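You operate a simulated robot arm through the tools that you are given. There is no shell and no other tool. Be economical: measure what you need, move in short steps, check, and stop when the job is done.

Carry out the task below with a simulated robot arm. There is one attempt and no reset: what you move stays moved.

JOB
Power the board up, but leave off the breaker that the fault display names.
Fine: brass key into its lock, main switch on, leak breaker on, then the other three.

The check looks at the end state, three seconds after you hand in, the way a careful person would. Anything else that was tipped, shoved, dropped, spilled or broken makes it a failure.

ROBOT AND FRAMES
A 6-joint arm with a two-finger parallel gripper, fixed in place. Base frame: the origin is at the foot of the arm, x ahead of it, y to its left, z up; the work surface is at about z = 0.9. Units: m, rad, N and s.
With the tool pointing down near the work surface it reaches from about 0.36 to 0.76 m from the base axis. Its first joint turns from -1.152 to 1.152 rad. Payload 2.45 kg.
Tool frame: the origin (TCP) lies between the finger pads and is the grasp point; the fingertips stand 0.024 m ahead of it; z points along the fingers, y is the line along which they close. Largest opening 0.068 m; finger width 0.017, thickness 0.01; the body of the gripper, 0.04 by 0.07 m, starts 0.041 m behind the TCP.
Orientation is that of the tool frame in the base frame, as [roll, pitch, yaw] about the fixed x, y, z axes, in that order (R = Rz(yaw) Ry(pitch) Rx(roll)). With the fingers straight down and closing along the base's y, the tool's x points along the base's -x, its y along +y and its z along -z.

CONTROLS
- The arm moves only by the tool servo_tool. Its argument "steps" is a list of rows, each a list of 6 numbers: the shift along the base's x, y, z in units of 50 mm (1.0 is 50 mm), then the turn, a rotation vector about the base's x, y, z in units of 5 degrees (1.0 is 5 degrees). In form: [[tx, ty, tz, ax, ay, az], ...]. A call has 1 to 20 rows; each row shifts and turns the commanded pose from where the row before left it. "gripper" is the finger opening in m, from 0 to 0.068, set as the call begins (left out, the last holds). A call with a number of a shift or a turn outside -1 to 1 is refused whole. Rows are played at 5 a second. More than 0.05 m and 0.15 rad between two rows, or a gripper value outside its range, and nothing of the call is played. Where a pose cannot be reached the arm comes as near as it can. A force on the tool above 50 N (or 10 N above the force at the start of the call, whichever is more), or a blocked arm, ends the call early, and 0.2 s more pass. Each finger travels about 0.108 m/s and halts on what it meets, pressing with about 31 N; the grip force reading is that of the motor and also rises with nothing between the fingers. The clock runs only during rows and for 0.2 s after the last one: add rows that do not move to give the fingers time. The reply holds the time, the measured pose of the TCP, the force on the tool along the base axes, the opening and the grip force, in the units named above and with some noise, with the torque about the TCP (base axes, N m) and any sound that the robot's microphone picked up.
- Cameras (640 x 400 px; columns grow to the right, rows downward): "scene" is fixed at [0.1848, 0.4279, 1.4766]; the picture's right is [-0.56, -0.83, 0.00], its down [-0.38, 0.26, -0.89] and it looks along [0.74, -0.50, -0.46] (base axes); focal length 284 px, centre (320, 200). "wrist" rides on the gripper at [0.084, 0.011, -0.075] in the tool frame; the picture's right is [-0.13, 0.99, 0.00], its down [-0.60, -0.08, -0.79] and it looks along [-0.79, -0.10, 0.61] (tool axes); focal length 251 px, centre (320, 200).
- capture(camera): a new picture of that camera. It takes no simulated time.
- probe_pixels(camera, pixels): for up to 12 pixels [column, row] of the newest picture of that camera ("zoom" is the newest enlarged one), the place [x, y, z] in the base frame of the surface seen there, good to about 0.002 m. It takes no simulated time.
- zoom(camera, box): a new picture of the part [left, top, right, bottom] of that camera's present view, enlarged. It takes no simulated time.
- close_job(): hands the job in; it is judged then, once.

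Keep the steps short. Do not move on a guess: measure, check each grasp and each placing, and mend mistakes. In all there are 80 turns and 46 pictures (those below and enlarged ones count). Leave the gripper open and the arm clear of the work at the hand-in unless told otherwise, and finish with a single line.

The tools are called after "Call:" as a command line: name --pt "numbers of a row" for each row, then --argument value for the rest, lists and objects as JSON in quotes. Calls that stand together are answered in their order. servo_tool: Moves the arm, as the interface text tells. Its arguments: {"type":"object","properties":{"steps":{"type":"array","items":{"type":"array","items":{"type":"number"}}},"gripper":{"type":"number"}},"required":["steps"]} The other tools are called the same way: capture (camera) takes a picture; probe_pixels (camera, pixels) gives the place of the surface under pixels of a picture; zoom (camera, box) takes an enlarged picture of a part of a camera's view; close_job () hands the job in.

At the start:

```text
clock: 0.0
ee_pos: [0.5016, 0.0316, 1.377]
tcp_rot: [-3.139, 0.002, -3.142]
ft_force: [0.6, -0.6, -0.1]
ft_torque: [0.0, -0.02, -0.01]
opening: 0.068
finger_force: 0.0
```

scene: 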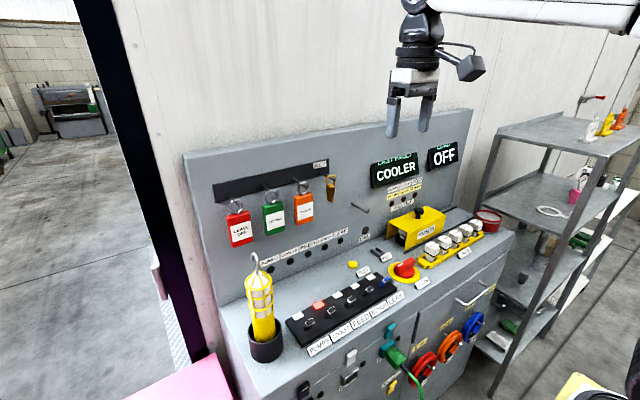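
wrist: 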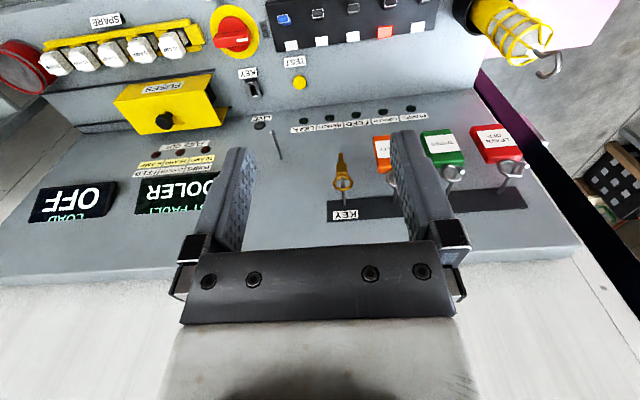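

The fault display seems to read COOLER. I'll zoom in on the display, the key and the breaker row.

Call:
zoom --camera "scene" --box '[340, 130, 500, 230]'

Call:
zoom --camera "scene" --box '[270, 250, 430, 350]'

Call:
zoom --camera "scene" --box '[250, 150, 410, 250]'

```text
4.00 times, centred on (420, 180) of scene
```

zoom: 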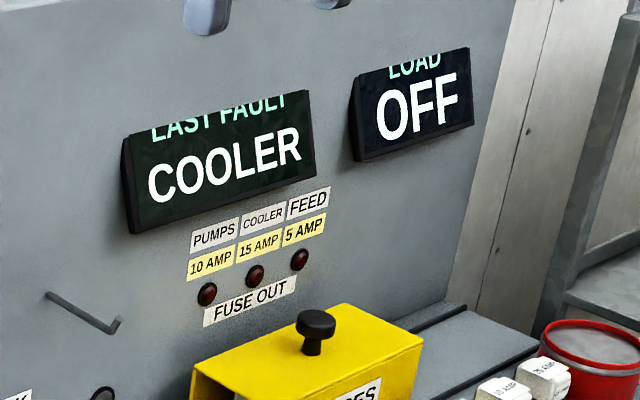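

```text
4.00 times, centred on (350, 300) of scene
```

zoom: 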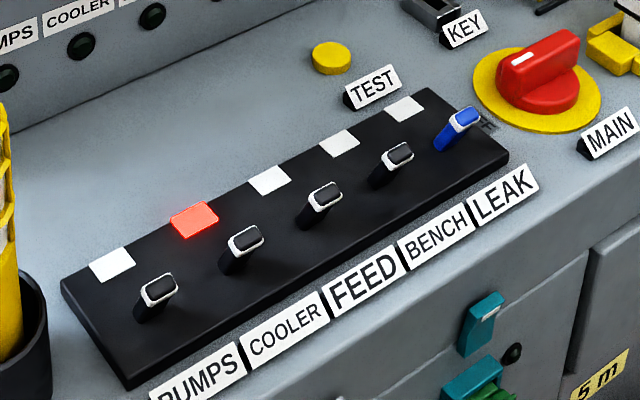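

```text
4.00 times, centred on (330, 200) of scene
```

zoom: 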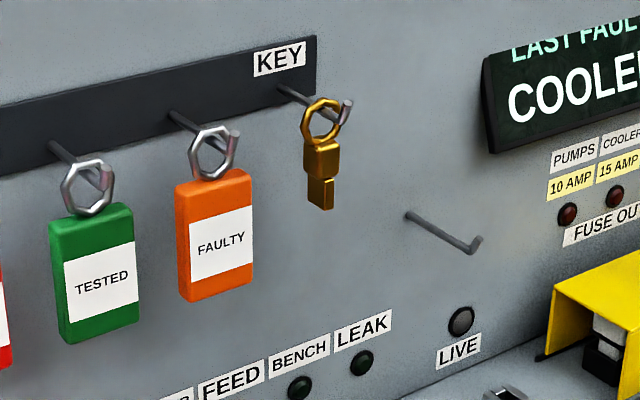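

Display: COOLER, whose flag is red. PUMPS, FEED, BENCH and LEAK have to go on. Next I measure the key, lock, main switch and toggles from zooms.

Call:
zoom --camera "scene" --box '[312, 165, 352, 205]'

Call:
probe_pixels --camera "zoom" --pixels '[[320, 200], [300, 150], [340, 100], [320, 260], [320, 350]]'

Call:
probe_pixels --camera "scene" --pixels '[[351, 202], [350, 197], [350, 190], [357, 175], [350, 178], [337, 170], [375, 250], [380, 252], [406, 268], [398, 270], [412, 262], [420, 272]]'

```text
10.00 times, centred on (332, 185) of scene
```

zoom: 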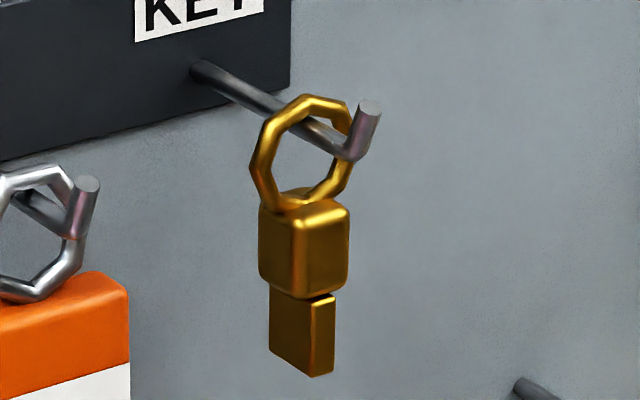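

```text
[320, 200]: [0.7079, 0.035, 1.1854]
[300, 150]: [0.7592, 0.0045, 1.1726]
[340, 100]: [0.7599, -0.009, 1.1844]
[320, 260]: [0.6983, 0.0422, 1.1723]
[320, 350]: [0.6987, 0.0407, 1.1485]
```

```text
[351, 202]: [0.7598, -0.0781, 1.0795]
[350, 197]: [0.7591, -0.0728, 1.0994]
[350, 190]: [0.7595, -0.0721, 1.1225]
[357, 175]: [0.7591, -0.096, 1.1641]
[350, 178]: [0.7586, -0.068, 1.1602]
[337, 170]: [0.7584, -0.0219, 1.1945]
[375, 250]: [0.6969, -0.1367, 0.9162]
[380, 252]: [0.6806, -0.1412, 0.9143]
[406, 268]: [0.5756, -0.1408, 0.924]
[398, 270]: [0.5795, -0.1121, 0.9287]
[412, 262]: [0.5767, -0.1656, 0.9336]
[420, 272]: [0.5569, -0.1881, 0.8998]
```

Probe the key head, blade, ring and hook in more detail, then look at the lock and the switches close up.

Call:
probe_pixels --camera "zoom" --pixels '[[264, 210], [266, 275], [294, 225], [298, 285], [343, 215], [341, 280], [274, 340], [308, 365], [331, 365], [326, 305], [345, 155], [368, 110]]'

Call:
zoom --camera "scene" --box '[360, 235, 424, 275]'

Call:
probe_pixels --camera "zoom" --pixels '[[130, 100], [200, 120], [140, 160], [180, 150], [110, 120], [225, 190], [480, 150], [450, 230], [340, 260], [590, 270], [540, 250], [400, 320]]'

```text
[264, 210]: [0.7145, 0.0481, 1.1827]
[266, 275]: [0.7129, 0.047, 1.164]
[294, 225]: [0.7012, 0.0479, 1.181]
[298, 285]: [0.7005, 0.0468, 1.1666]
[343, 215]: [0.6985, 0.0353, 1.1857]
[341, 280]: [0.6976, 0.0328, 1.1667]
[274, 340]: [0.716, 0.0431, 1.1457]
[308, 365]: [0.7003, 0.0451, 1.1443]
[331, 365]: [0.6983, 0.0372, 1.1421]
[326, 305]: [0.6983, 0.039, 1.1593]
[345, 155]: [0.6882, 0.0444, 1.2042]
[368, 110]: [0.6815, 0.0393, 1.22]
```

```text
10.00 times, centred on (392, 255) of scene
```

zoom: 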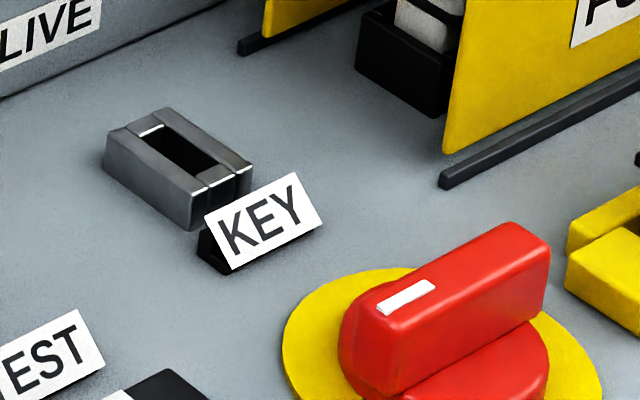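

```text
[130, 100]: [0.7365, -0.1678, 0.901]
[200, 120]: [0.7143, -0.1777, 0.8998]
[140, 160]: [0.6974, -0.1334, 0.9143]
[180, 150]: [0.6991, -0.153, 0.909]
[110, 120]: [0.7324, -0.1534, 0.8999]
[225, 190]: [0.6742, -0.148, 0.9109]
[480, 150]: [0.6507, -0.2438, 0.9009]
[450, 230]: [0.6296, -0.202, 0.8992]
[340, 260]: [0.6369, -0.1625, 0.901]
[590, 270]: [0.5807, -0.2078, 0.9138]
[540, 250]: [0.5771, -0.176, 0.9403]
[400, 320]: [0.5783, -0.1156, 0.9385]
```

Next, the ring, hook and neighbouring orange tag need measuring, so I zoom on them again.

Call:
zoom --camera "scene" --box '[300, 165, 348, 195]'

Call:
probe_pixels --camera "scene" --pixels '[[312, 195], [312, 215], [306, 192], [320, 172], [322, 173], [326, 176], [361, 207], [368, 210], [328, 186]]'

Call:
zoom --camera "wrist" --box '[300, 130, 396, 220]'

```text
13.33 times, centred on (324, 180) of scene
```

zoom: 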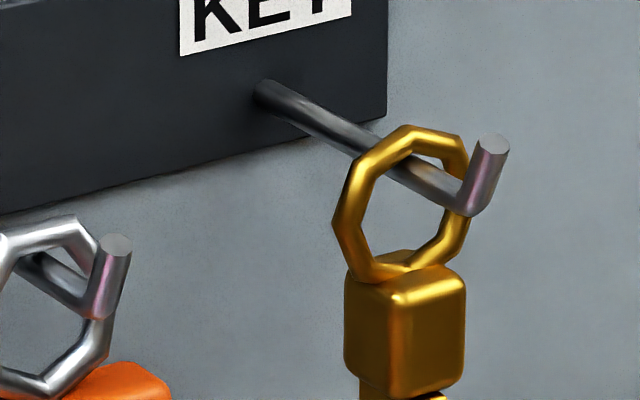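

```text
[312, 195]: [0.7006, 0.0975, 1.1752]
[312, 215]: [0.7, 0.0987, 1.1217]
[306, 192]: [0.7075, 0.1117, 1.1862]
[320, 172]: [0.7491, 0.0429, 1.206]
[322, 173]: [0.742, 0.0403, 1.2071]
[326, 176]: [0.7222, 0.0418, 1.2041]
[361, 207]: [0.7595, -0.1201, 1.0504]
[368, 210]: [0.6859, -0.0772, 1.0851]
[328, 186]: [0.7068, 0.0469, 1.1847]
```

```text
4.44 times, centred on (348, 175) of wrist
```

zoom: 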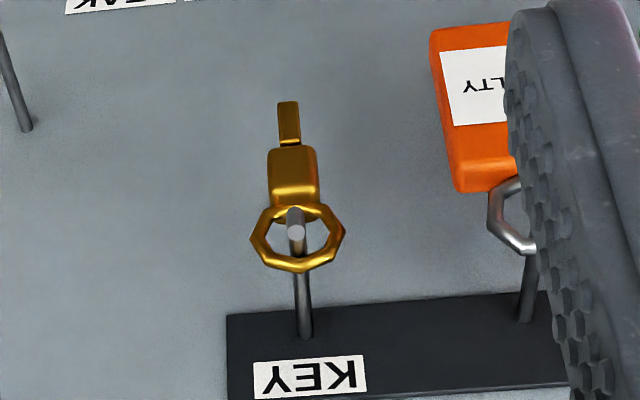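

Probe ring and hook tip points in the scene zoom, for the lift-off geometry.

Call:
probe_pixels --camera "scene" --pixels '[[330, 175], [326, 180], [333, 176], [325.5, 183], [334.5, 180.5], [336, 176], [337, 175.5], [335, 180]]'

Call:
probe_pixels --camera "zoom" --pixels '[[295, 233], [295, 215], [260, 238], [336, 238], [300, 262], [297, 180], [272, 190], [314, 190], [430, 40], [455, 185], [289, 120]]'

```text
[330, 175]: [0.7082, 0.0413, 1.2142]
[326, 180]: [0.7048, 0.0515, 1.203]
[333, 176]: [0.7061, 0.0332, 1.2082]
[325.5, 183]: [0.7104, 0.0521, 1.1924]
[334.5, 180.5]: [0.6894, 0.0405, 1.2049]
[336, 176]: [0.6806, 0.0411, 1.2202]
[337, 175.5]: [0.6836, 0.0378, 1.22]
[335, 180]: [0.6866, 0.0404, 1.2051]
```

```text
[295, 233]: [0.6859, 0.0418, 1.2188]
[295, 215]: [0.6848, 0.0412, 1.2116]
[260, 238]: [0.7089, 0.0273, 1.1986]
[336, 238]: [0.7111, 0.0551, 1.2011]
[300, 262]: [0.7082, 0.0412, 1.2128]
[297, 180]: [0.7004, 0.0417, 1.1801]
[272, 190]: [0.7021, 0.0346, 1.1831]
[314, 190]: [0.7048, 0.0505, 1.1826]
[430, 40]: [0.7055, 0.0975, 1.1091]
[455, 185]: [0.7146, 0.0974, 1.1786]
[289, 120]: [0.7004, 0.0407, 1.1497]
```

The key hangs at about x 0.707, y 0.041, head z 1.163–1.186, with the blade wide along x, the same way round as the lock slot. I'll pitch the tool 20° forward, so the fingers can straddle the ring, and move to a point short of the key.

Call:
servo_tool --pt "0.84 0.047 -0.56 0 -1 0" --pt "0.84 0.047 -0.56 0 -1 0" --pt "0.84 0.047 -0.56 0 -1 0" --pt "0.84 0.047 -0.56 0 -1 0" --pt "0 0 0 0 0 0" --pt "0 0 0 0 0 0" --gripper 0.05

Call:
capture --camera "wrist"

```text
refused: row 1 steps farther than a row can; nothing moved
```

```text
36 pictures are left
```

wrist: 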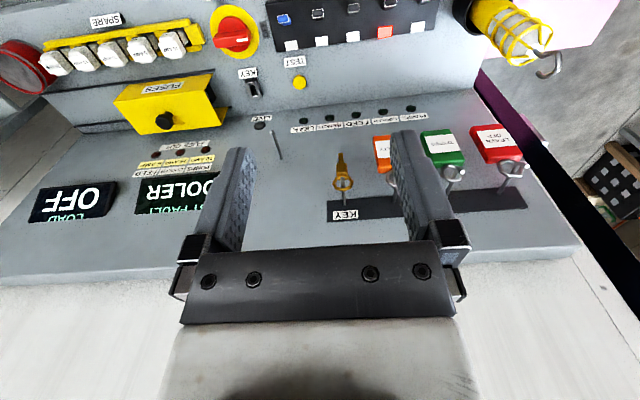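

The row was longer than 50 mm, so I split the move into 5 rows.

Call:
servo_tool --pt "0.67 0.038 -0.45 0 -0.8 0" --pt "0.67 0.038 -0.45 0 -0.8 0" --pt "0.67 0.038 -0.45 0 -0.8 0" --pt "0.67 0.038 -0.45 0 -0.8 0" --pt "0.67 0.038 -0.45 0 -0.8 0" --pt "0 0 0 0 0 0" --pt "0 0 0 0 0 0" --gripper 0.05

Call:
capture --camera "wrist"

```text
clock: 1.6
ee_pos: [0.6696, 0.0419, 1.2653]
tcp_rot: [-3.138, 0.352, 3.141]
ft_force: [-0.4, -0.2, -0.9]
ft_torque: [0.02, 0.04, -0.02]
opening: 0.0497
finger_force: 0.1
```

```text
35 pictures are left
```

wrist: 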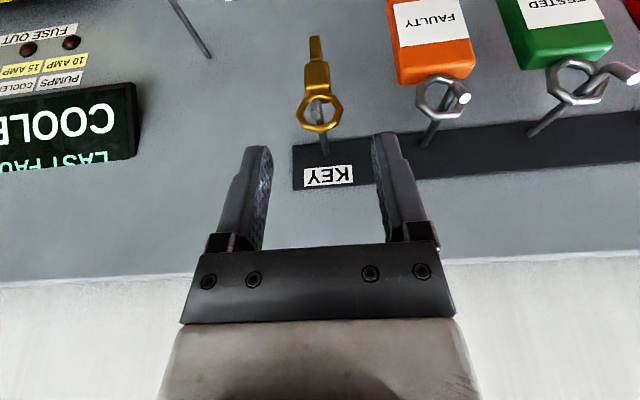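

The pose is right and the key is between the fingers' lines. Advance along the tool axis to the key head.

Call:
servo_tool --pt "0.14 -0.005 -0.376 0 0 0" --pt "0.14 -0.005 -0.376 0 0 0" --pt "0.14 -0.005 -0.376 0 0 0" --pt "0.14 -0.005 -0.376 0 0 0" --pt "0 0 0 0 0 0"

Call:
capture --camera "wrist"

Call:
zoom --camera "scene" --box '[284, 130, 380, 210]'

```text
clock: 2.8
ee_pos: [0.6967, 0.0416, 1.1896]
tcp_rot: [-3.14, 0.351, 3.14]
ft_force: [0.5, 0.2, -0.2]
ft_torque: [0.02, 0.02, 0.04]
opening: 0.0502
finger_force: 0.1
```

```text
34 pictures are left
```

wrist: 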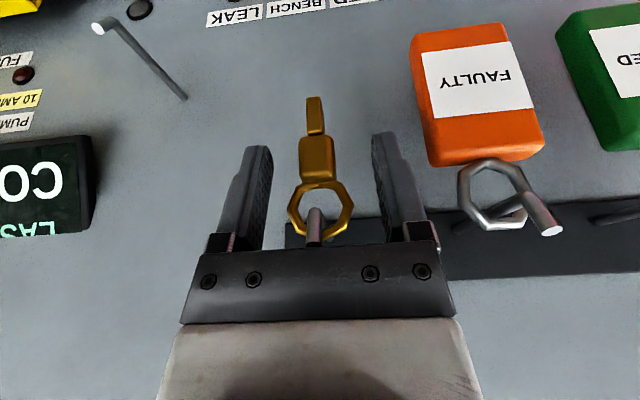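

```text
5.00 times, centred on (332, 170) of scene
```

zoom: 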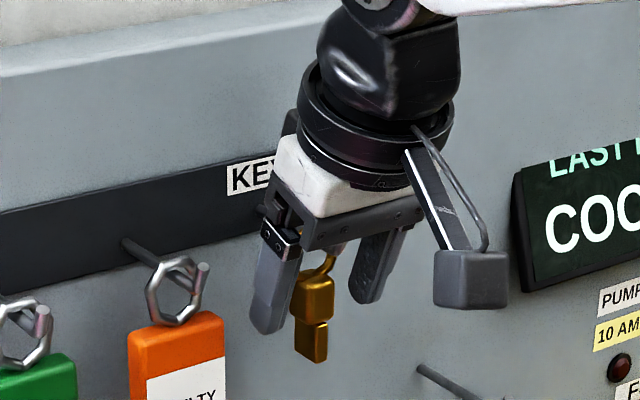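

The head sits between the fingertips, so I close.

Call:
servo_tool --pt "0 0 0 0 0 0" --pt "0 0 0 0 0 0" --pt "0 0 0 0 0 0" --pt "0 0 0 0 0 0" --gripper 0.004

Call:
capture --camera "wrist"

Call:
zoom --camera "scene" --box '[300, 150, 364, 210]'

```text
clock: 3.8
ee_pos: [0.6978, 0.0421, 1.189]
tcp_rot: [-3.139, 0.353, 3.14]
ft_force: [-0.6, -1.3, -0.5]
ft_torque: [0.01, -0.01, 0.0]
opening: 0.0173
finger_force: 30.7
```

```text
32 pictures are left
```

wrist: 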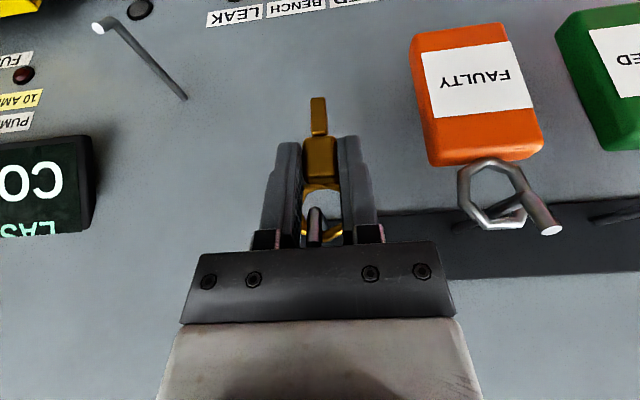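

```text
6.67 times, centred on (332, 180) of scene
```

zoom: 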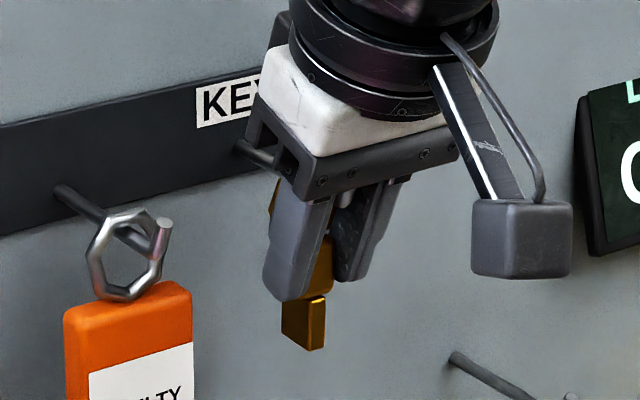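

The grasp is firm: opening 17 mm, grip force 31 N. To clear the upturned hook tip I lift about 13 mm and tilt the key 25°, ring top towards the panel.

Call:
servo_tool --pt "0 0 0.054 0 1 0" --pt "0 0 0.054 0 1 0" --pt "0 0 0.054 0 1 0" --pt "0 0 0.054 0 1 0" --pt "0 0 0.054 0 1 0" --pt "0 0 0 0 0 0"

Call:
capture --camera "wrist"

```text
clock: 5.2
ee_pos: [0.6979, 0.0403, 1.2035]
tcp_rot: [-3.138, -0.087, 3.14]
ft_force: [0.5, -0.7, -0.7]
ft_torque: [-0.03, -0.01, 0.0]
opening: 0.0171
finger_force: 31.4
```

```text
30 pictures are left
```

wrist: 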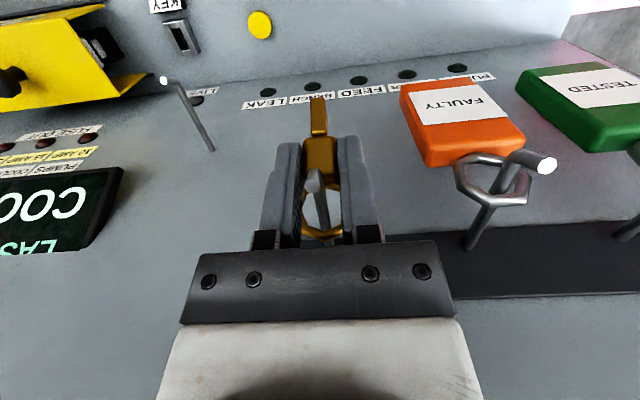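

No contact so far. I'll pull back gently, then rise over the tip.

Call:
servo_tool --pt "-0.1 0 0 0 0 0" --pt "-0.1 0 0 0 0 0" --pt "-0.1 0 0 0 0 0" --pt "-0.1 0 0 0 0 0" --pt "-0.06 0 0 0 0 0" --pt "-0.06 0 0 0 0 0" --pt "0 0 0 0 0 0"

Call:
zoom --camera "wrist" --box '[240, 90, 400, 250]'

```text
clock: 6.8
ee_pos: [0.6713, 0.0409, 1.2044]
tcp_rot: [-3.141, -0.087, 3.14]
ft_force: [0.2, 0.2, -0.2]
ft_torque: [-0.04, -0.03, 0.02]
opening: 0.0173
finger_force: 30.8
```

```text
2.50 times, centred on (320, 170) of wrist
```

zoom: 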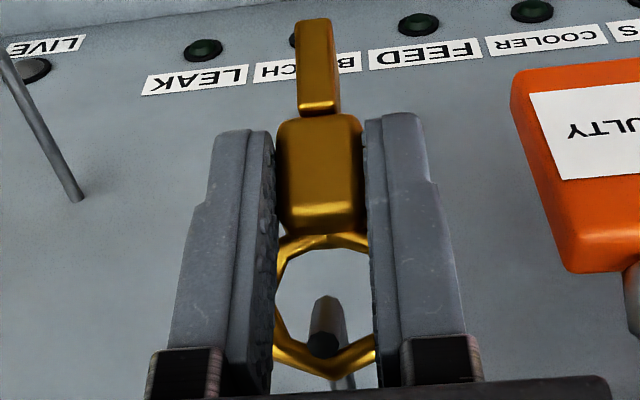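

Still free of contact: the hook's end is inside the ring. I rise and go back slightly.

Call:
servo_tool --pt "-0.03 0 0.06 0 0 0" --pt "-0.01 0 0.1 0 0 0" --pt "0 0 0.1 0 0 0" --pt "0 0 0.1 0 0 0" --pt "0 0 0.1 0 0 0" --pt "0 0 0.1 0 0 0" --pt "0 0 0.1 0 0 0" --pt "0 0 0.1 0 0 0" --pt "0 0 0 0 0 0"

Call:
zoom --camera "wrist" --box '[240, 90, 400, 250]'

```text
clock: 8.8
ee_pos: [0.6689, 0.0408, 1.2432]
tcp_rot: [-3.139, -0.079, 3.138]
ft_force: [-8.0, 0.3, -0.6]
ft_torque: [0.0, 0.29, 0.02]
opening: 0.0169
finger_force: 31.1
```

```text
2.50 times, centred on (320, 170) of wrist
```

zoom: 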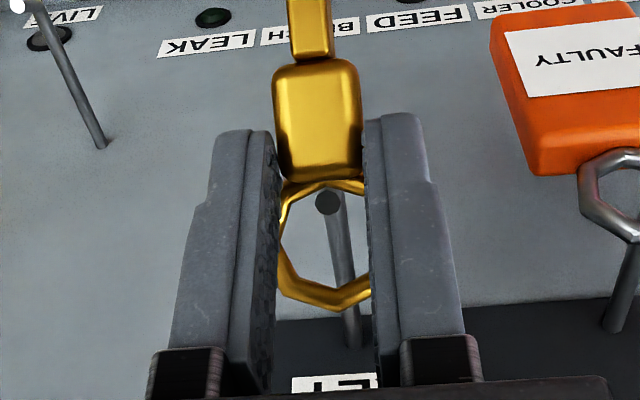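

An 8 N push along -x, and the key has shifted in the fingers. I stop and look from the scene camera.

Call:
zoom --camera "scene" --box '[306, 150, 362, 185]'

Call:
probe_pixels --camera "wrist" --pixels '[[371, 171]]'

```text
11.43 times, centred on (334, 168) of scene
```

zoom: 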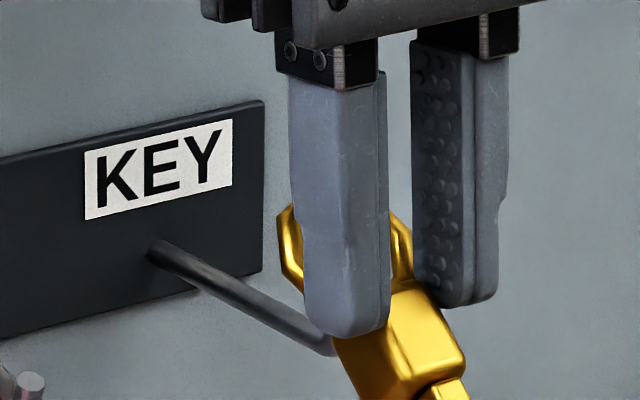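

```text
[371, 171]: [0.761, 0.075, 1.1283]
```

The head's rear shoulder caught under the hook bend, so the key slid down and tilted in the grip. It now lies in front of the hook. I back off slightly to relieve the push, then rise.

Call:
servo_tool --pt "-0.06 0 0.0 0 0 0" --pt "-0.04 0 0.02 0 0 0" --pt "0 0 0 0 0 0"

Call:
zoom --camera "wrist" --box '[240, 90, 400, 250]'

```text
clock: 9.6
ee_pos: [0.6647, 0.0407, 1.2437]
tcp_rot: [-3.139, -0.085, 3.139]
ft_force: [0.0, 0.8, -0.8]
ft_torque: [0.0, -0.01, 0.0]
opening: 0.0167
finger_force: 30.8
```

```text
2.50 times, centred on (320, 170) of wrist
```

zoom: 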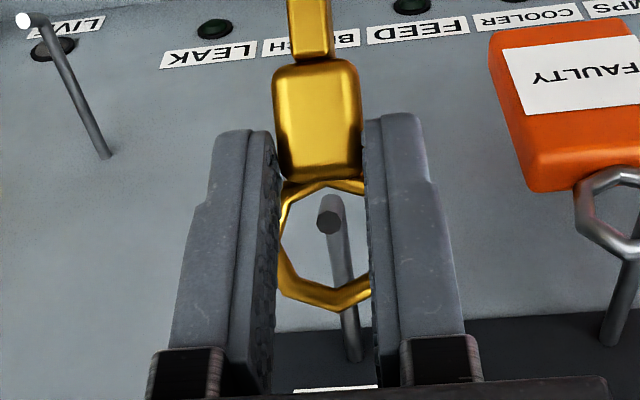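

The contact is gone. Continue straight up.

Call:
servo_tool --pt "0 0 0.1 0 0 0" --pt "0 0 0.1 0 0 0" --pt "0 0 0.1 0 0 0" --pt "0 0 0.1 0 0 0" --pt "0 0 0.1 0 0 0" --pt "0 0 0.1 0 0 0" --pt "0 0 0.1 0 0 0" --pt "0 0 0 0 0 0"

Call:
capture --camera "wrist"

Call:
zoom --camera "scene" --box '[306, 130, 370, 180]'

```text
clock: 11.4
ee_pos: [0.6636, 0.0413, 1.2785]
tcp_rot: [-3.14, -0.086, 3.14]
ft_force: [-0.2, 0.0, -1.0]
ft_torque: [0.03, -0.01, -0.01]
opening: 0.0169
finger_force: 31.1
```

```text
25 pictures are left
```

wrist: 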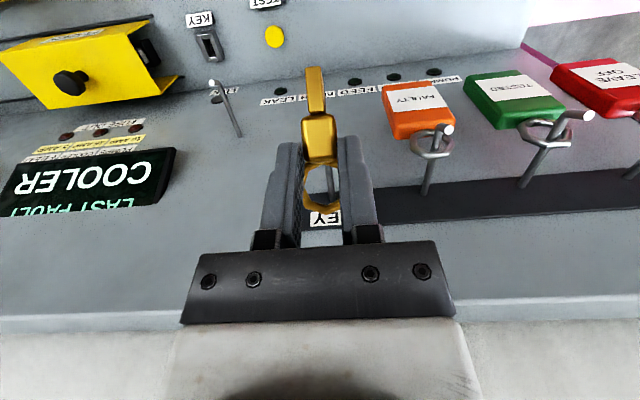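

```text
8.00 times, centred on (338, 155) of scene
```

zoom: 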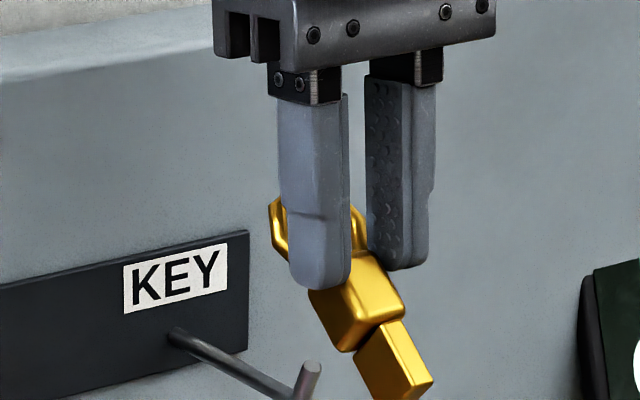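

The key is off the hook. Now I measure its pose in the grip.

Call:
probe_pixels --camera "zoom" --pixels '[[345, 275], [385, 318], [365, 340], [400, 305], [392, 330], [420, 375], [365, 365], [400, 390], [325, 310], [347, 345], [408, 393]]'

Call:
probe_pixels --camera "wrist" --pixels '[[308, 75], [321, 72], [310, 108], [323, 108], [317, 90], [308, 125], [332, 125], [319, 150], [320, 130]]'

```text
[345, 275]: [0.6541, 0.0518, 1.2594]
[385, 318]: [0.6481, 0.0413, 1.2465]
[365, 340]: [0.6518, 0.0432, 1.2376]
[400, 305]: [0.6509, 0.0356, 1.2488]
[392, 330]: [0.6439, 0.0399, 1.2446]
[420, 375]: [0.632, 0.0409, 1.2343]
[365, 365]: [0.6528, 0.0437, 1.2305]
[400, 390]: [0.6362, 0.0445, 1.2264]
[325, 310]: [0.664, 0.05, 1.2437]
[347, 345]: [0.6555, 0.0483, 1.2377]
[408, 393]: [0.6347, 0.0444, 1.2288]
```

```text
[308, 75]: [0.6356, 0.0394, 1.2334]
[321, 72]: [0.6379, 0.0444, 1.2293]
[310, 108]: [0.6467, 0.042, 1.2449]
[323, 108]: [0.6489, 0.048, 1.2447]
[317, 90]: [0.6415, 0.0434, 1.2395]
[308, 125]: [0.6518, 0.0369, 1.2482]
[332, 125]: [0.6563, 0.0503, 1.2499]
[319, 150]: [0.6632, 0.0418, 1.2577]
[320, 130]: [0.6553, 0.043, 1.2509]
```

The key hangs tilted about 45° to the fingers (blade towards -x) and would need a tool angle that puts the camera into the main switch. I'll turn it back by pressing the ring's top against the front of the rigid KEY hook. First I move in front of the hook.

Call:
servo_tool --pt "-0.3 0 0 0 0 0" --pt "-0.24 0 0 0 0 0" --pt "0 0 -0.4 0 0 0" --pt "0 0 -0.5 0 0 0" --pt "0 0 -0.46 0 0 0" --pt "0 0 0 0 0 0"

Call:
zoom --camera "wrist" --box '[240, 60, 400, 250]'

```text
clock: 12.8
ee_pos: [0.6393, 0.0403, 1.2082]
tcp_rot: [-3.139, -0.086, 3.139]
ft_force: [-0.3, 0.2, -0.8]
ft_torque: [-0.02, -0.01, 0.02]
opening: 0.0169
finger_force: 30.4
```

```text
2.11 times, centred on (320, 155) of wrist
```

zoom: 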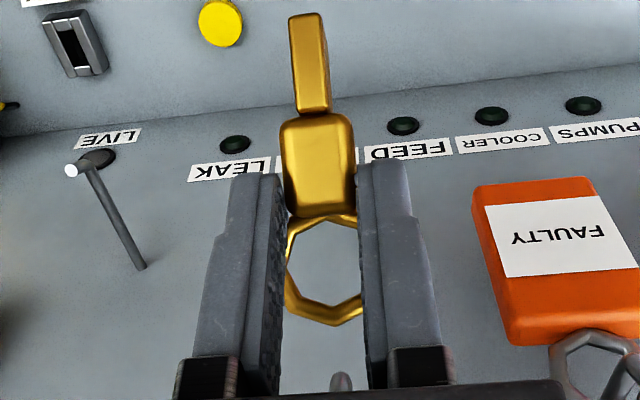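

The hook lies just behind the ring's top. Press forward in 2 mm steps.

Call:
servo_tool --pt "0.06 0 0 0 0 0" --pt "0.06 0 0 0 0 0" --pt "0.06 0 0 0 0 0" --pt "0.05 0 -0.02 0 0 0" --pt "0.05 0 -0.02 0 0 0" --pt "0 0 0 0 0 0"

Call:
zoom --camera "wrist" --box '[240, 60, 400, 250]'

```text
clock: 14.2
ee_pos: [0.6532, 0.0394, 1.2069]
tcp_rot: [-3.139, -0.086, 3.139]
ft_force: [-0.9, -0.3, 0.0]
ft_torque: [-0.01, -0.01, 0.01]
opening: 0.0168
finger_force: 31.5
```

```text
2.11 times, centred on (320, 155) of wrist
```

zoom: 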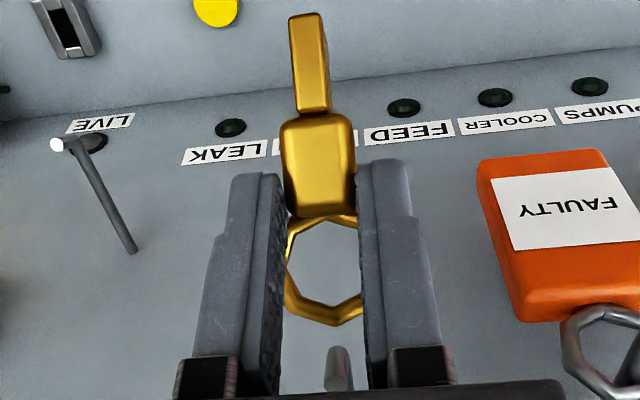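

No contact yet; I continue.

Call:
servo_tool --pt "0.05 0 0 0 0 0" --pt "0.05 0 0 0 0 0" --pt "0.05 0 -0.02 0 0 0" --pt "0.05 0 -0.02 0 0 0" --pt "0 0 0 0 0 0"

Call:
zoom --camera "wrist" --box '[240, 60, 400, 250]'

```text
clock: 15.4
ee_pos: [0.6627, 0.0405, 1.2046]
tcp_rot: [-3.141, -0.086, 3.14]
ft_force: [-0.2, 0.4, 0.1]
ft_torque: [0.02, -0.03, -0.01]
opening: 0.017
finger_force: 31.0
```

```text
2.11 times, centred on (320, 155) of wrist
```

zoom: 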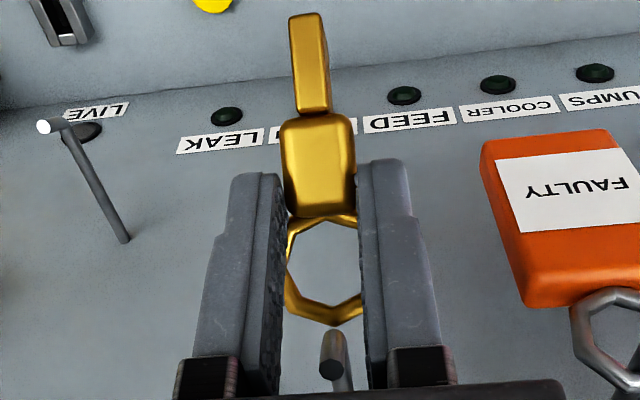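

Check where ring top, ring sides and hook tip are.

Call:
probe_pixels --camera "zoom" --pixels '[[328, 317], [335, 320], [292, 290], [330, 218], [330, 368], [335, 345], [318, 200], [318, 125], [310, 20]]'

Call:
zoom --camera "scene" --box '[306, 155, 362, 205]'

```text
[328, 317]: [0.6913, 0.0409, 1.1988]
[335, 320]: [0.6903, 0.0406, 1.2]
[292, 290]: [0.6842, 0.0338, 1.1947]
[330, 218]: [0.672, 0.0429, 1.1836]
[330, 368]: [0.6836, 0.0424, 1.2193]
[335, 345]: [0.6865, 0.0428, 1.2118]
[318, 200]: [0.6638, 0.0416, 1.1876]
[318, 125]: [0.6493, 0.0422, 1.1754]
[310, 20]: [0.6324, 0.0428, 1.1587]
```

```text
8.00 times, centred on (334, 180) of scene
```

zoom: 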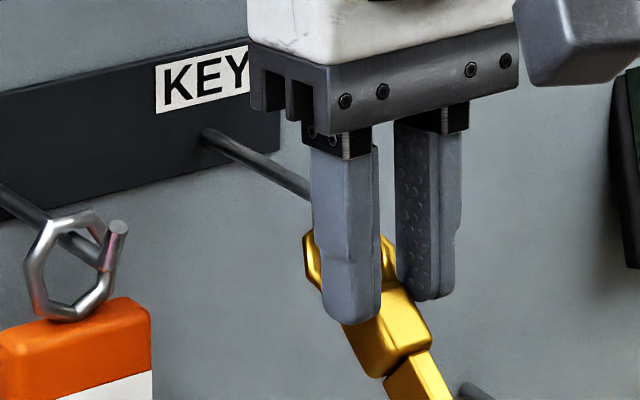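

The ring top slipped under the hook; it's about 10 mm lower than I assumed. Back off, raise 12 mm, and press again.

Call:
servo_tool --pt "-0.25 0 0 0 0 0" --pt "-0.2 0 0 0 0 0" --pt "0 0 0.22 0 0 0" --pt "0.1 0 0 0 0 0" --pt "0.08 0 0 0 0 0" --pt "0.05 0 0 0 0 0" --pt "0.05 0 0 0 0 0" --pt "0 0 0 0 0 0"

Call:
zoom --camera "wrist" --box '[240, 60, 400, 250]'

```text
clock: 17.2
ee_pos: [0.6533, 0.0396, 1.2148]
tcp_rot: [-3.141, -0.086, 3.139]
ft_force: [1.4, 0.8, -0.5]
ft_torque: [-0.02, 0.02, -0.01]
opening: 0.0169
finger_force: 30.7
```

```text
2.11 times, centred on (320, 155) of wrist
```

zoom: 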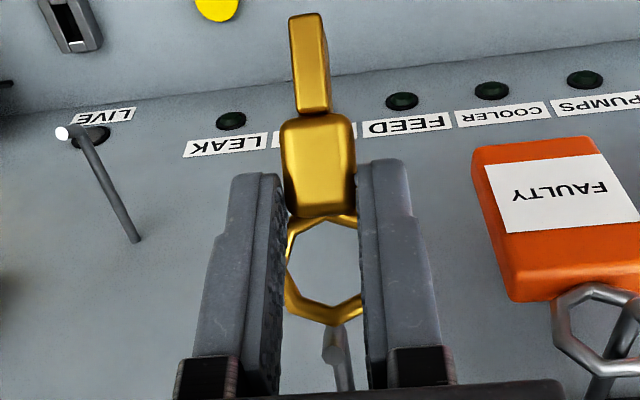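

The ring's top is at the hook front now. Press further.

Call:
servo_tool --pt "0.04 0 0 0 0 0" --pt "0.04 0 0 0 0 0" --pt "0.04 0 0 0 0 0" --pt "0.04 0 -0.01 0 0 0" --pt "0 0 0 0 0 0"

Call:
zoom --camera "wrist" --box '[240, 60, 400, 250]'

```text
clock: 18.4
ee_pos: [0.6558, 0.0422, 1.2136]
tcp_rot: [-3.14, -0.102, 3.141]
ft_force: [-45.4, 6.8, -6.4]
ft_torque: [0.02, 0.46, 0.2]
opening: 0.0172
finger_force: 31.0
```

```text
2.11 times, centred on (320, 155) of wrist
```

zoom: 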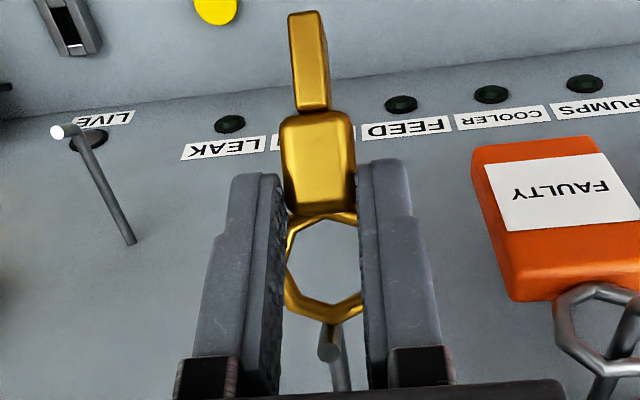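

45 N and no rotation: pressing isn't worth the risk. A safer way is to hang the key back on its hook, let it swing vertical, and regrasp. I back off first and measure the panel top to plan the wrist clearance.

Call:
servo_tool --pt "-0.15 0 0 0 0 0" --pt "-0.25 0 0 0 0 0" --pt "0 0 0.5 0 0 0" --pt "0 0 0.6 0 0 0" --pt "0 0 0.2 0 0 0" --pt "0 0 0 0 0 0"

Call:
zoom --camera "wrist" --box '[240, 60, 400, 250]'

Call:
probe_pixels --camera "zoom" --pixels '[[328, 317], [320, 322], [318, 210], [318, 130], [310, 20], [330, 218]]'

Call:
probe_pixels --camera "scene" --pixels '[[290, 145], [290, 141], [290, 137], [290, 133], [300, 160]]'

```text
clock: 19.8
ee_pos: [0.6413, 0.0408, 1.2803]
tcp_rot: [-3.139, -0.085, 3.141]
ft_force: [0.4, -0.1, -0.5]
ft_torque: [0.01, 0.01, -0.03]
opening: 0.0169
finger_force: 31.1
```

```text
2.11 times, centred on (320, 155) of wrist
```

zoom: 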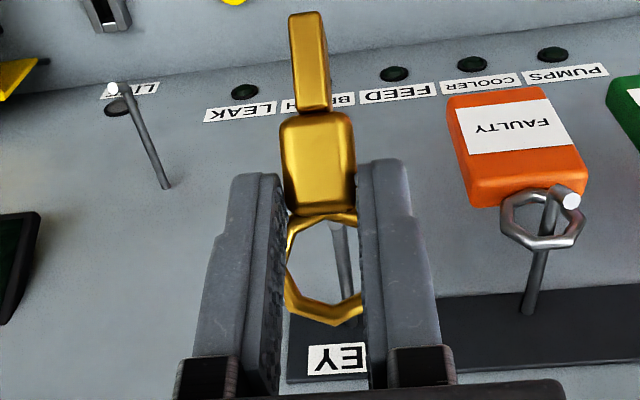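

```text
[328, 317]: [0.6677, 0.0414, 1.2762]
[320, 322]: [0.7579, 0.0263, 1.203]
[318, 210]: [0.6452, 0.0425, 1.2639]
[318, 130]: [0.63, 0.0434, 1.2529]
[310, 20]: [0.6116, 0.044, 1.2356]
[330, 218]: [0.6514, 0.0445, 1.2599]
```

```text
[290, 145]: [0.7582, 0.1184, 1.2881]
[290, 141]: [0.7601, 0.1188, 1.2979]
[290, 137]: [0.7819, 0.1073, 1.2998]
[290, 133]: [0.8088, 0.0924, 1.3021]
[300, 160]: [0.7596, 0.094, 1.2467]
```

The panel top is at z 1.30, so there's room for the wrist to lean back later. Now I move over the hook and lower the ring onto it: x to 0.664, then down 65 mm.

Call:
servo_tool --pt "0.25 0 0 0 0 0" --pt "0.2 0 0 0 0 0" --pt "0 0 -0.3 0 0 0" --pt "0 0 -0.3 0 0 0" --pt "0 0 -0.15 0 0 0" --pt "0 0 -0.15 0 0 0" --pt "0 0 -0.15 0 0 0" --pt "0 0 -0.15 0 0 0" --pt "0 0 -0.1 0 0 0" --pt "0 0 0 0 0 0"

Call:
zoom --camera "wrist" --box '[240, 60, 400, 250]'

Call:
probe_pixels --camera "zoom" --pixels '[[328, 317], [325, 320], [335, 318]]'

```text
clock: 22.0
ee_pos: [0.6645, 0.0402, 1.2162]
tcp_rot: [-3.139, -0.079, 3.14]
ft_force: [16.3, -3.9, 16.4]
ft_torque: [-0.06, -0.52, -0.08]
opening: 0.0172
finger_force: 30.6
```

```text
2.11 times, centred on (320, 155) of wrist
```

zoom: 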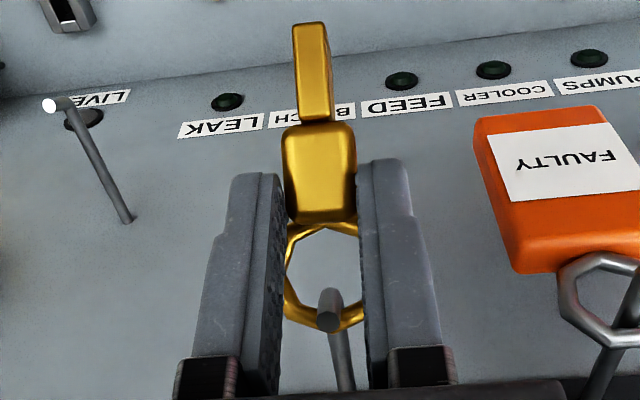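

```text
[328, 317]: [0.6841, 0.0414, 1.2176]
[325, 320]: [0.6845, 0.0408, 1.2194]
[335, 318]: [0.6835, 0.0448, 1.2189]
```

The ring is over the hook, its top behind the tip and resting on the peg (16 N). I ease off 1 mm and then open.

Call:
servo_tool --pt "-0.01 0 0.03 0 0 0" --pt "0 0 0 0 0 0"

Call:
servo_tool --pt "0 0 0 0 0 0" --pt "0 0 0 0 0 0" --pt "0 0 0 0 0 0" --pt "0 0 0 0 0 0" --pt "0 0 0 0 0 0" --pt "0 0 0 0 0 0" --gripper 0.055

Call:
capture --camera "wrist"

```text
clock: 22.6
ee_pos: [0.6642, 0.0397, 1.2172]
tcp_rot: [-3.139, -0.085, 3.141]
ft_force: [20.5, -6.1, 10.1]
ft_torque: [-0.08, -0.39, -0.14]
opening: 0.0171
finger_force: 30.8
```

```text
clock: 24.0
ee_pos: [0.6637, 0.0411, 1.2173]
tcp_rot: [-3.14, -0.086, 3.141]
ft_force: [0.0, 0.7, 1.0]
ft_torque: [0.02, 0.0, -0.02]
opening: 0.0551
finger_force: 0.0
```

```text
15 pictures are left
```

wrist: 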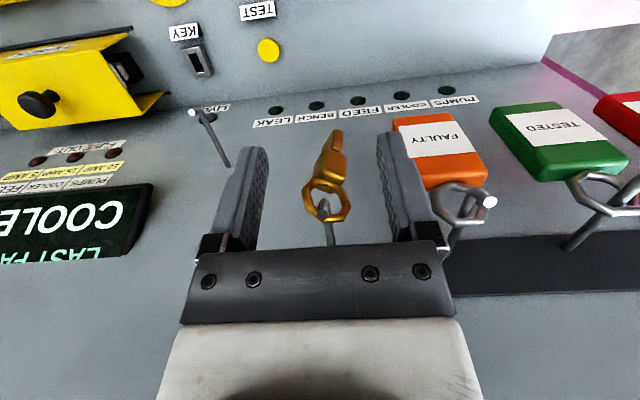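

The key hangs on the hook, still swinging. I rise clear, return to 70°, wait for it to settle, and look.

Call:
servo_tool --pt "0 0 0.4 0 0 0" --pt "0 0 0.4 0 0 0" --pt "0 0 0.2 0 0 0" --pt "0 0 0 0 -1 0" --pt "0 0 0 0 -1 0" --pt "0 0 0 0 -1 0" --pt "0 0 0 0 -1 0" --pt "0 0 0 0 -1 0" --pt "0 0 0 0 0 0" --pt "0 0 0 0 0 0" --pt "0 0 0 0 0 0" --pt "0 0 0 0 0 0" --pt "0 0 0 0 0 0" --pt "0 0 0 0 0 0" --pt "0 0 0 0 0 0" --pt "0 0 0 0 0 0"

Call:
zoom --camera "wrist" --box '[240, 10, 400, 150]'

Call:
probe_pixels --camera "zoom" --pixels '[[320, 200], [310, 120], [325, 120], [320, 60], [320, 250], [300, 200], [340, 200]]'

```text
clock: 27.4
ee_pos: [0.6624, 0.0417, 1.2664]
tcp_rot: [-3.141, 0.35, 3.14]
ft_force: [-0.7, -0.7, 0.2]
ft_torque: [0.03, 0.0, 0.02]
opening: 0.0551
finger_force: 0.0
```

```text
2.86 times, centred on (320, 80) of wrist
```

zoom: 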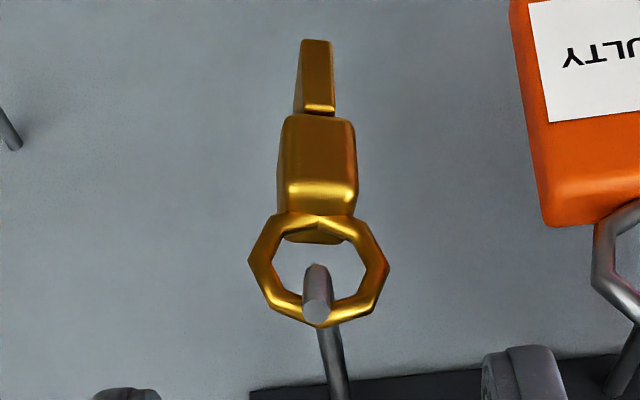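

```text
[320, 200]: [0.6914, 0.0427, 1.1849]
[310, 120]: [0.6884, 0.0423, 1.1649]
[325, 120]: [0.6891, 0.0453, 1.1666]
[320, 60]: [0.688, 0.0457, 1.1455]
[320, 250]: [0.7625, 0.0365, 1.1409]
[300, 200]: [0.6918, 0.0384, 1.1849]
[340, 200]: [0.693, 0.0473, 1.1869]
```

The key hangs settled, front face at x 0.690, y 0.043, tilted about 5°. I match that at 75° and approach the head.

Call:
servo_tool --pt "0.18 0.016 0 0 1 0" --pt "0.097 0 -0.3625 0 0 0" --pt "0.097 0 -0.3625 0 0 0" --pt "0.097 0 -0.3625 0 0 0" --pt "0.097 0 -0.3625 0 0 0" --pt "0 0 0 0 0 0" --gripper 0.05

Call:
servo_tool --pt "0 0 0 0 0 0" --pt "0 0 0 0 0 0" --pt "0 0 0 0 0 0" --pt "0 0 0 0 0 0" --pt "0 0 0 0 0 0" --gripper 0.004

Call:
zoom --camera "wrist" --box '[240, 70, 400, 250]'

Call:
probe_pixels --camera "zoom" --pixels '[[320, 170], [320, 140], [320, 110], [320, 60], [320, 200], [320, 230], [320, 80]]'

```text
clock: 28.8
ee_pos: [0.6913, 0.0411, 1.1953]
tcp_rot: [-3.14, 0.264, 3.14]
ft_force: [0.1, 0.4, -0.3]
ft_torque: [0.02, 0.0, -0.01]
opening: 0.05
finger_force: 0.0
```

```text
clock: 30.0
ee_pos: [0.693, 0.0404, 1.1951]
tcp_rot: [-3.14, 0.265, 3.139]
ft_force: [-0.3, -3.4, 0.5]
ft_torque: [0.04, -0.02, -0.02]
opening: 0.0248
finger_force: 30.7
```

```text
2.22 times, centred on (320, 160) of wrist
```

zoom: 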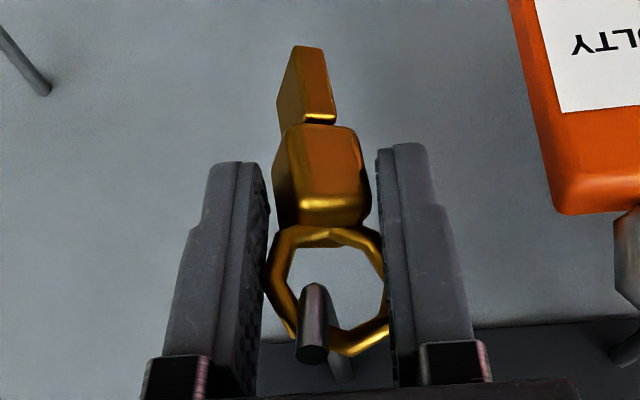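

```text
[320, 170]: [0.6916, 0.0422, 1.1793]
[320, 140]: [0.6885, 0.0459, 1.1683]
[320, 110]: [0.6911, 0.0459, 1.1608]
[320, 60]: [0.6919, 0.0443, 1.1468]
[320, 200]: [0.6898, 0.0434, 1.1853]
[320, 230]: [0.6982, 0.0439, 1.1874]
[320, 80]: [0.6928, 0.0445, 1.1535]
```

The fingers met the ring (opening 24.8 mm), not the head, and the key yawed. I open, shift 5 mm back and 5 mm down with more pitch, and let the key settle.

Call:
servo_tool --pt "0 0 0 0 0 0" --pt "0 0 0 0 0 0" --pt "-0.11 0.02 -0.1 0 -1 0" --pt "0 0 0 0 0 0" --pt "0 0 0 0 0 0" --pt "0 0 0 0 0 0" --pt "0 0 0 0 0 0" --pt "0 0 0 0 0 0" --pt "0 0 0 0 0 0" --pt "0 0 0 0 0 0" --pt "0 0 0 0 0 0" --pt "0 0 0 0 0 0" --pt "0 0 0 0 0 0" --pt "0 0 0 0 0 0" --pt "0 0 0 0 0 0" --pt "0 0 0 0 0 0" --gripper 0.05

Call:
zoom --camera "wrist" --box '[240, 70, 400, 250]'

Call:
probe_pixels --camera "zoom" --pixels '[[320, 170], [320, 140], [320, 110], [320, 60], [320, 200], [300, 150], [345, 150], [320, 80]]'

```text
clock: 33.4
ee_pos: [0.6865, 0.0414, 1.1889]
tcp_rot: [-3.141, 0.351, 3.141]
ft_force: [0.2, -0.5, -0.3]
ft_torque: [-0.03, -0.01, 0.0]
opening: 0.0501
finger_force: 0.0
```

```text
2.22 times, centred on (320, 160) of wrist
```

zoom: 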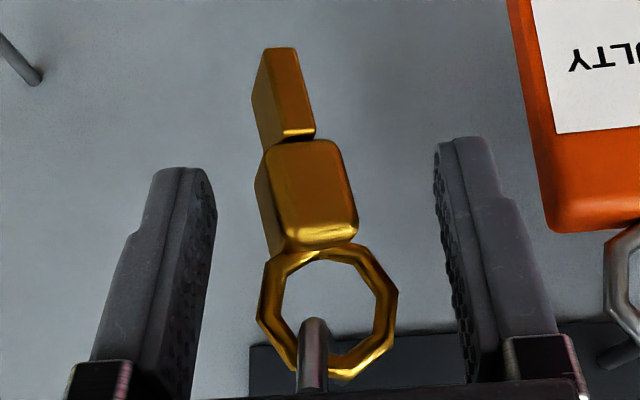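

```text
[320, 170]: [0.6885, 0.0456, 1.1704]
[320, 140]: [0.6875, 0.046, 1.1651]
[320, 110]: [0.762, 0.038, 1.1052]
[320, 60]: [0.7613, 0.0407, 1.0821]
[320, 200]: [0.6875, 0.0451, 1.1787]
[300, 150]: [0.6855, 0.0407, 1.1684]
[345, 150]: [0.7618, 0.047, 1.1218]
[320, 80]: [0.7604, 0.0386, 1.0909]
```

The head now lies squarely between the fingertips with the ring behind them. Close again.

Call:
servo_tool --pt "0 0 0 0 0 0" --pt "0 0 0 0 0 0" --pt "0 0 0 0 0 0" --pt "0 0 0 0 0 0" --pt "0 0 0 0 0 0" --gripper 0.004

Call:
zoom --camera "wrist" --box '[240, 70, 400, 250]'

Call:
probe_pixels --camera "zoom" --pixels '[[320, 200], [320, 170], [320, 150], [315, 110], [315, 70], [320, 250], [320, 350], [310, 340]]'

```text
clock: 34.6
ee_pos: [0.6854, 0.0426, 1.1902]
tcp_rot: [-3.139, 0.351, 3.139]
ft_force: [-0.7, 0.0, -0.3]
ft_torque: [-0.01, 0.0, 0.01]
opening: 0.0173
finger_force: 30.9
```

```text
2.22 times, centred on (320, 160) of wrist
```

zoom: 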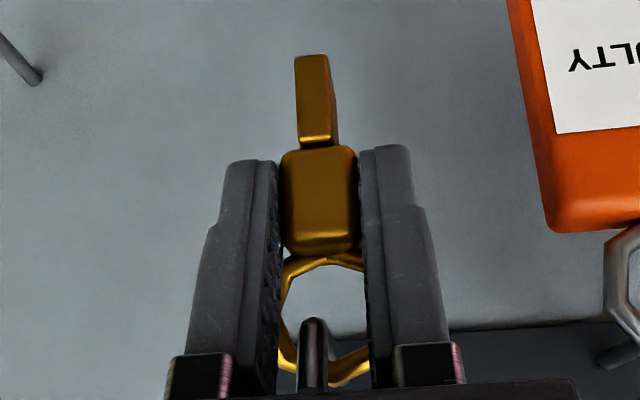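

```text
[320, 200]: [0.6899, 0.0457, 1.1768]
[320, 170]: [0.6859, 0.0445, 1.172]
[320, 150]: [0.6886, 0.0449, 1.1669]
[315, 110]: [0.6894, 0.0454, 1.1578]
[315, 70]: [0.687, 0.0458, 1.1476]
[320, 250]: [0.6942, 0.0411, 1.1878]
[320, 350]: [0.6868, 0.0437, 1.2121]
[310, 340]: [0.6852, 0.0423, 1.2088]
```

A proper grasp: 17.3 mm, key vertical. This time I tilt a full 45° with a 15 mm lift, so the head's shoulder passes in front of the hook.

Call:
servo_tool --pt "0 0 0.0345 0 1 0" --pt "0 0 0.0345 0 1 0" --pt "0 0 0.0345 0 1 0" --pt "0 0 0.0345 0 1 0" --pt "0 0 0.0345 0 1 0" --pt "0 0 0.0345 0 1 0" --pt "0 0 0.0345 0 1 0" --pt "0 0 0.0345 0 1 0" --pt "0 0 0.0345 0 1 0" --pt "0 0 0 0 0 0"

```text
clock: 36.8
ee_pos: [0.6554, 0.0403, 1.1908]
tcp_rot: [-3.139, -0.426, 3.139]
ft_force: [35.3, -0.4, 24.2]
ft_torque: [-0.04, 0.28, 0.01]
opening: 0.0171
finger_force: 31.4
out of reach, approached as far as the arm can: row 8, 9
```

The lean-back went out of reach and the arm drifted, with contact. I go back 15°.

Call:
servo_tool --pt "0 0 0 0 -1 0" --pt "0 0 0 0 -1 0" --pt "0 0 0 0 -1 0" --pt "0 0 0 0 0 0"

Call:
zoom --camera "wrist" --box '[240, 70, 400, 250]'

Call:
probe_pixels --camera "zoom" --pixels '[[320, 200], [320, 170], [315, 110], [315, 70], [320, 250], [325, 350], [310, 340]]'

```text
clock: 37.8
ee_pos: [0.6533, 0.0398, 1.1868]
tcp_rot: [3.141, -0.177, 3.14]
ft_force: [11.8, -2.4, 0.7]
ft_torque: [0.08, 0.32, -0.07]
opening: 0.0171
finger_force: 30.9
```

```text
2.22 times, centred on (320, 160) of wrist
```

zoom: 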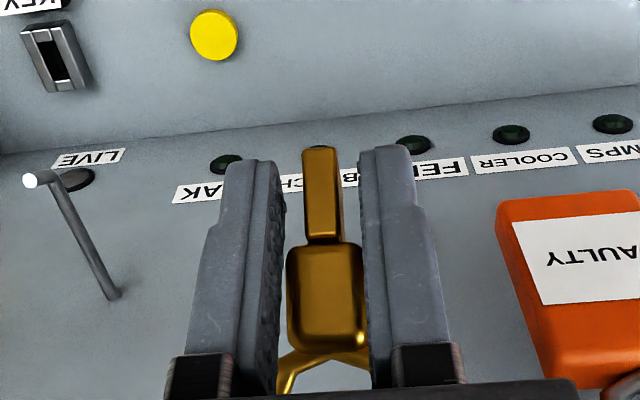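

```text
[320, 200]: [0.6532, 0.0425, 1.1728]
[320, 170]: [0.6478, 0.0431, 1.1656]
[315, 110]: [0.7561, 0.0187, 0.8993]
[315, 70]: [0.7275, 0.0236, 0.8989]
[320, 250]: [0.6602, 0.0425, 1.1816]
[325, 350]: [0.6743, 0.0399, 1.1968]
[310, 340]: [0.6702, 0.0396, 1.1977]
```

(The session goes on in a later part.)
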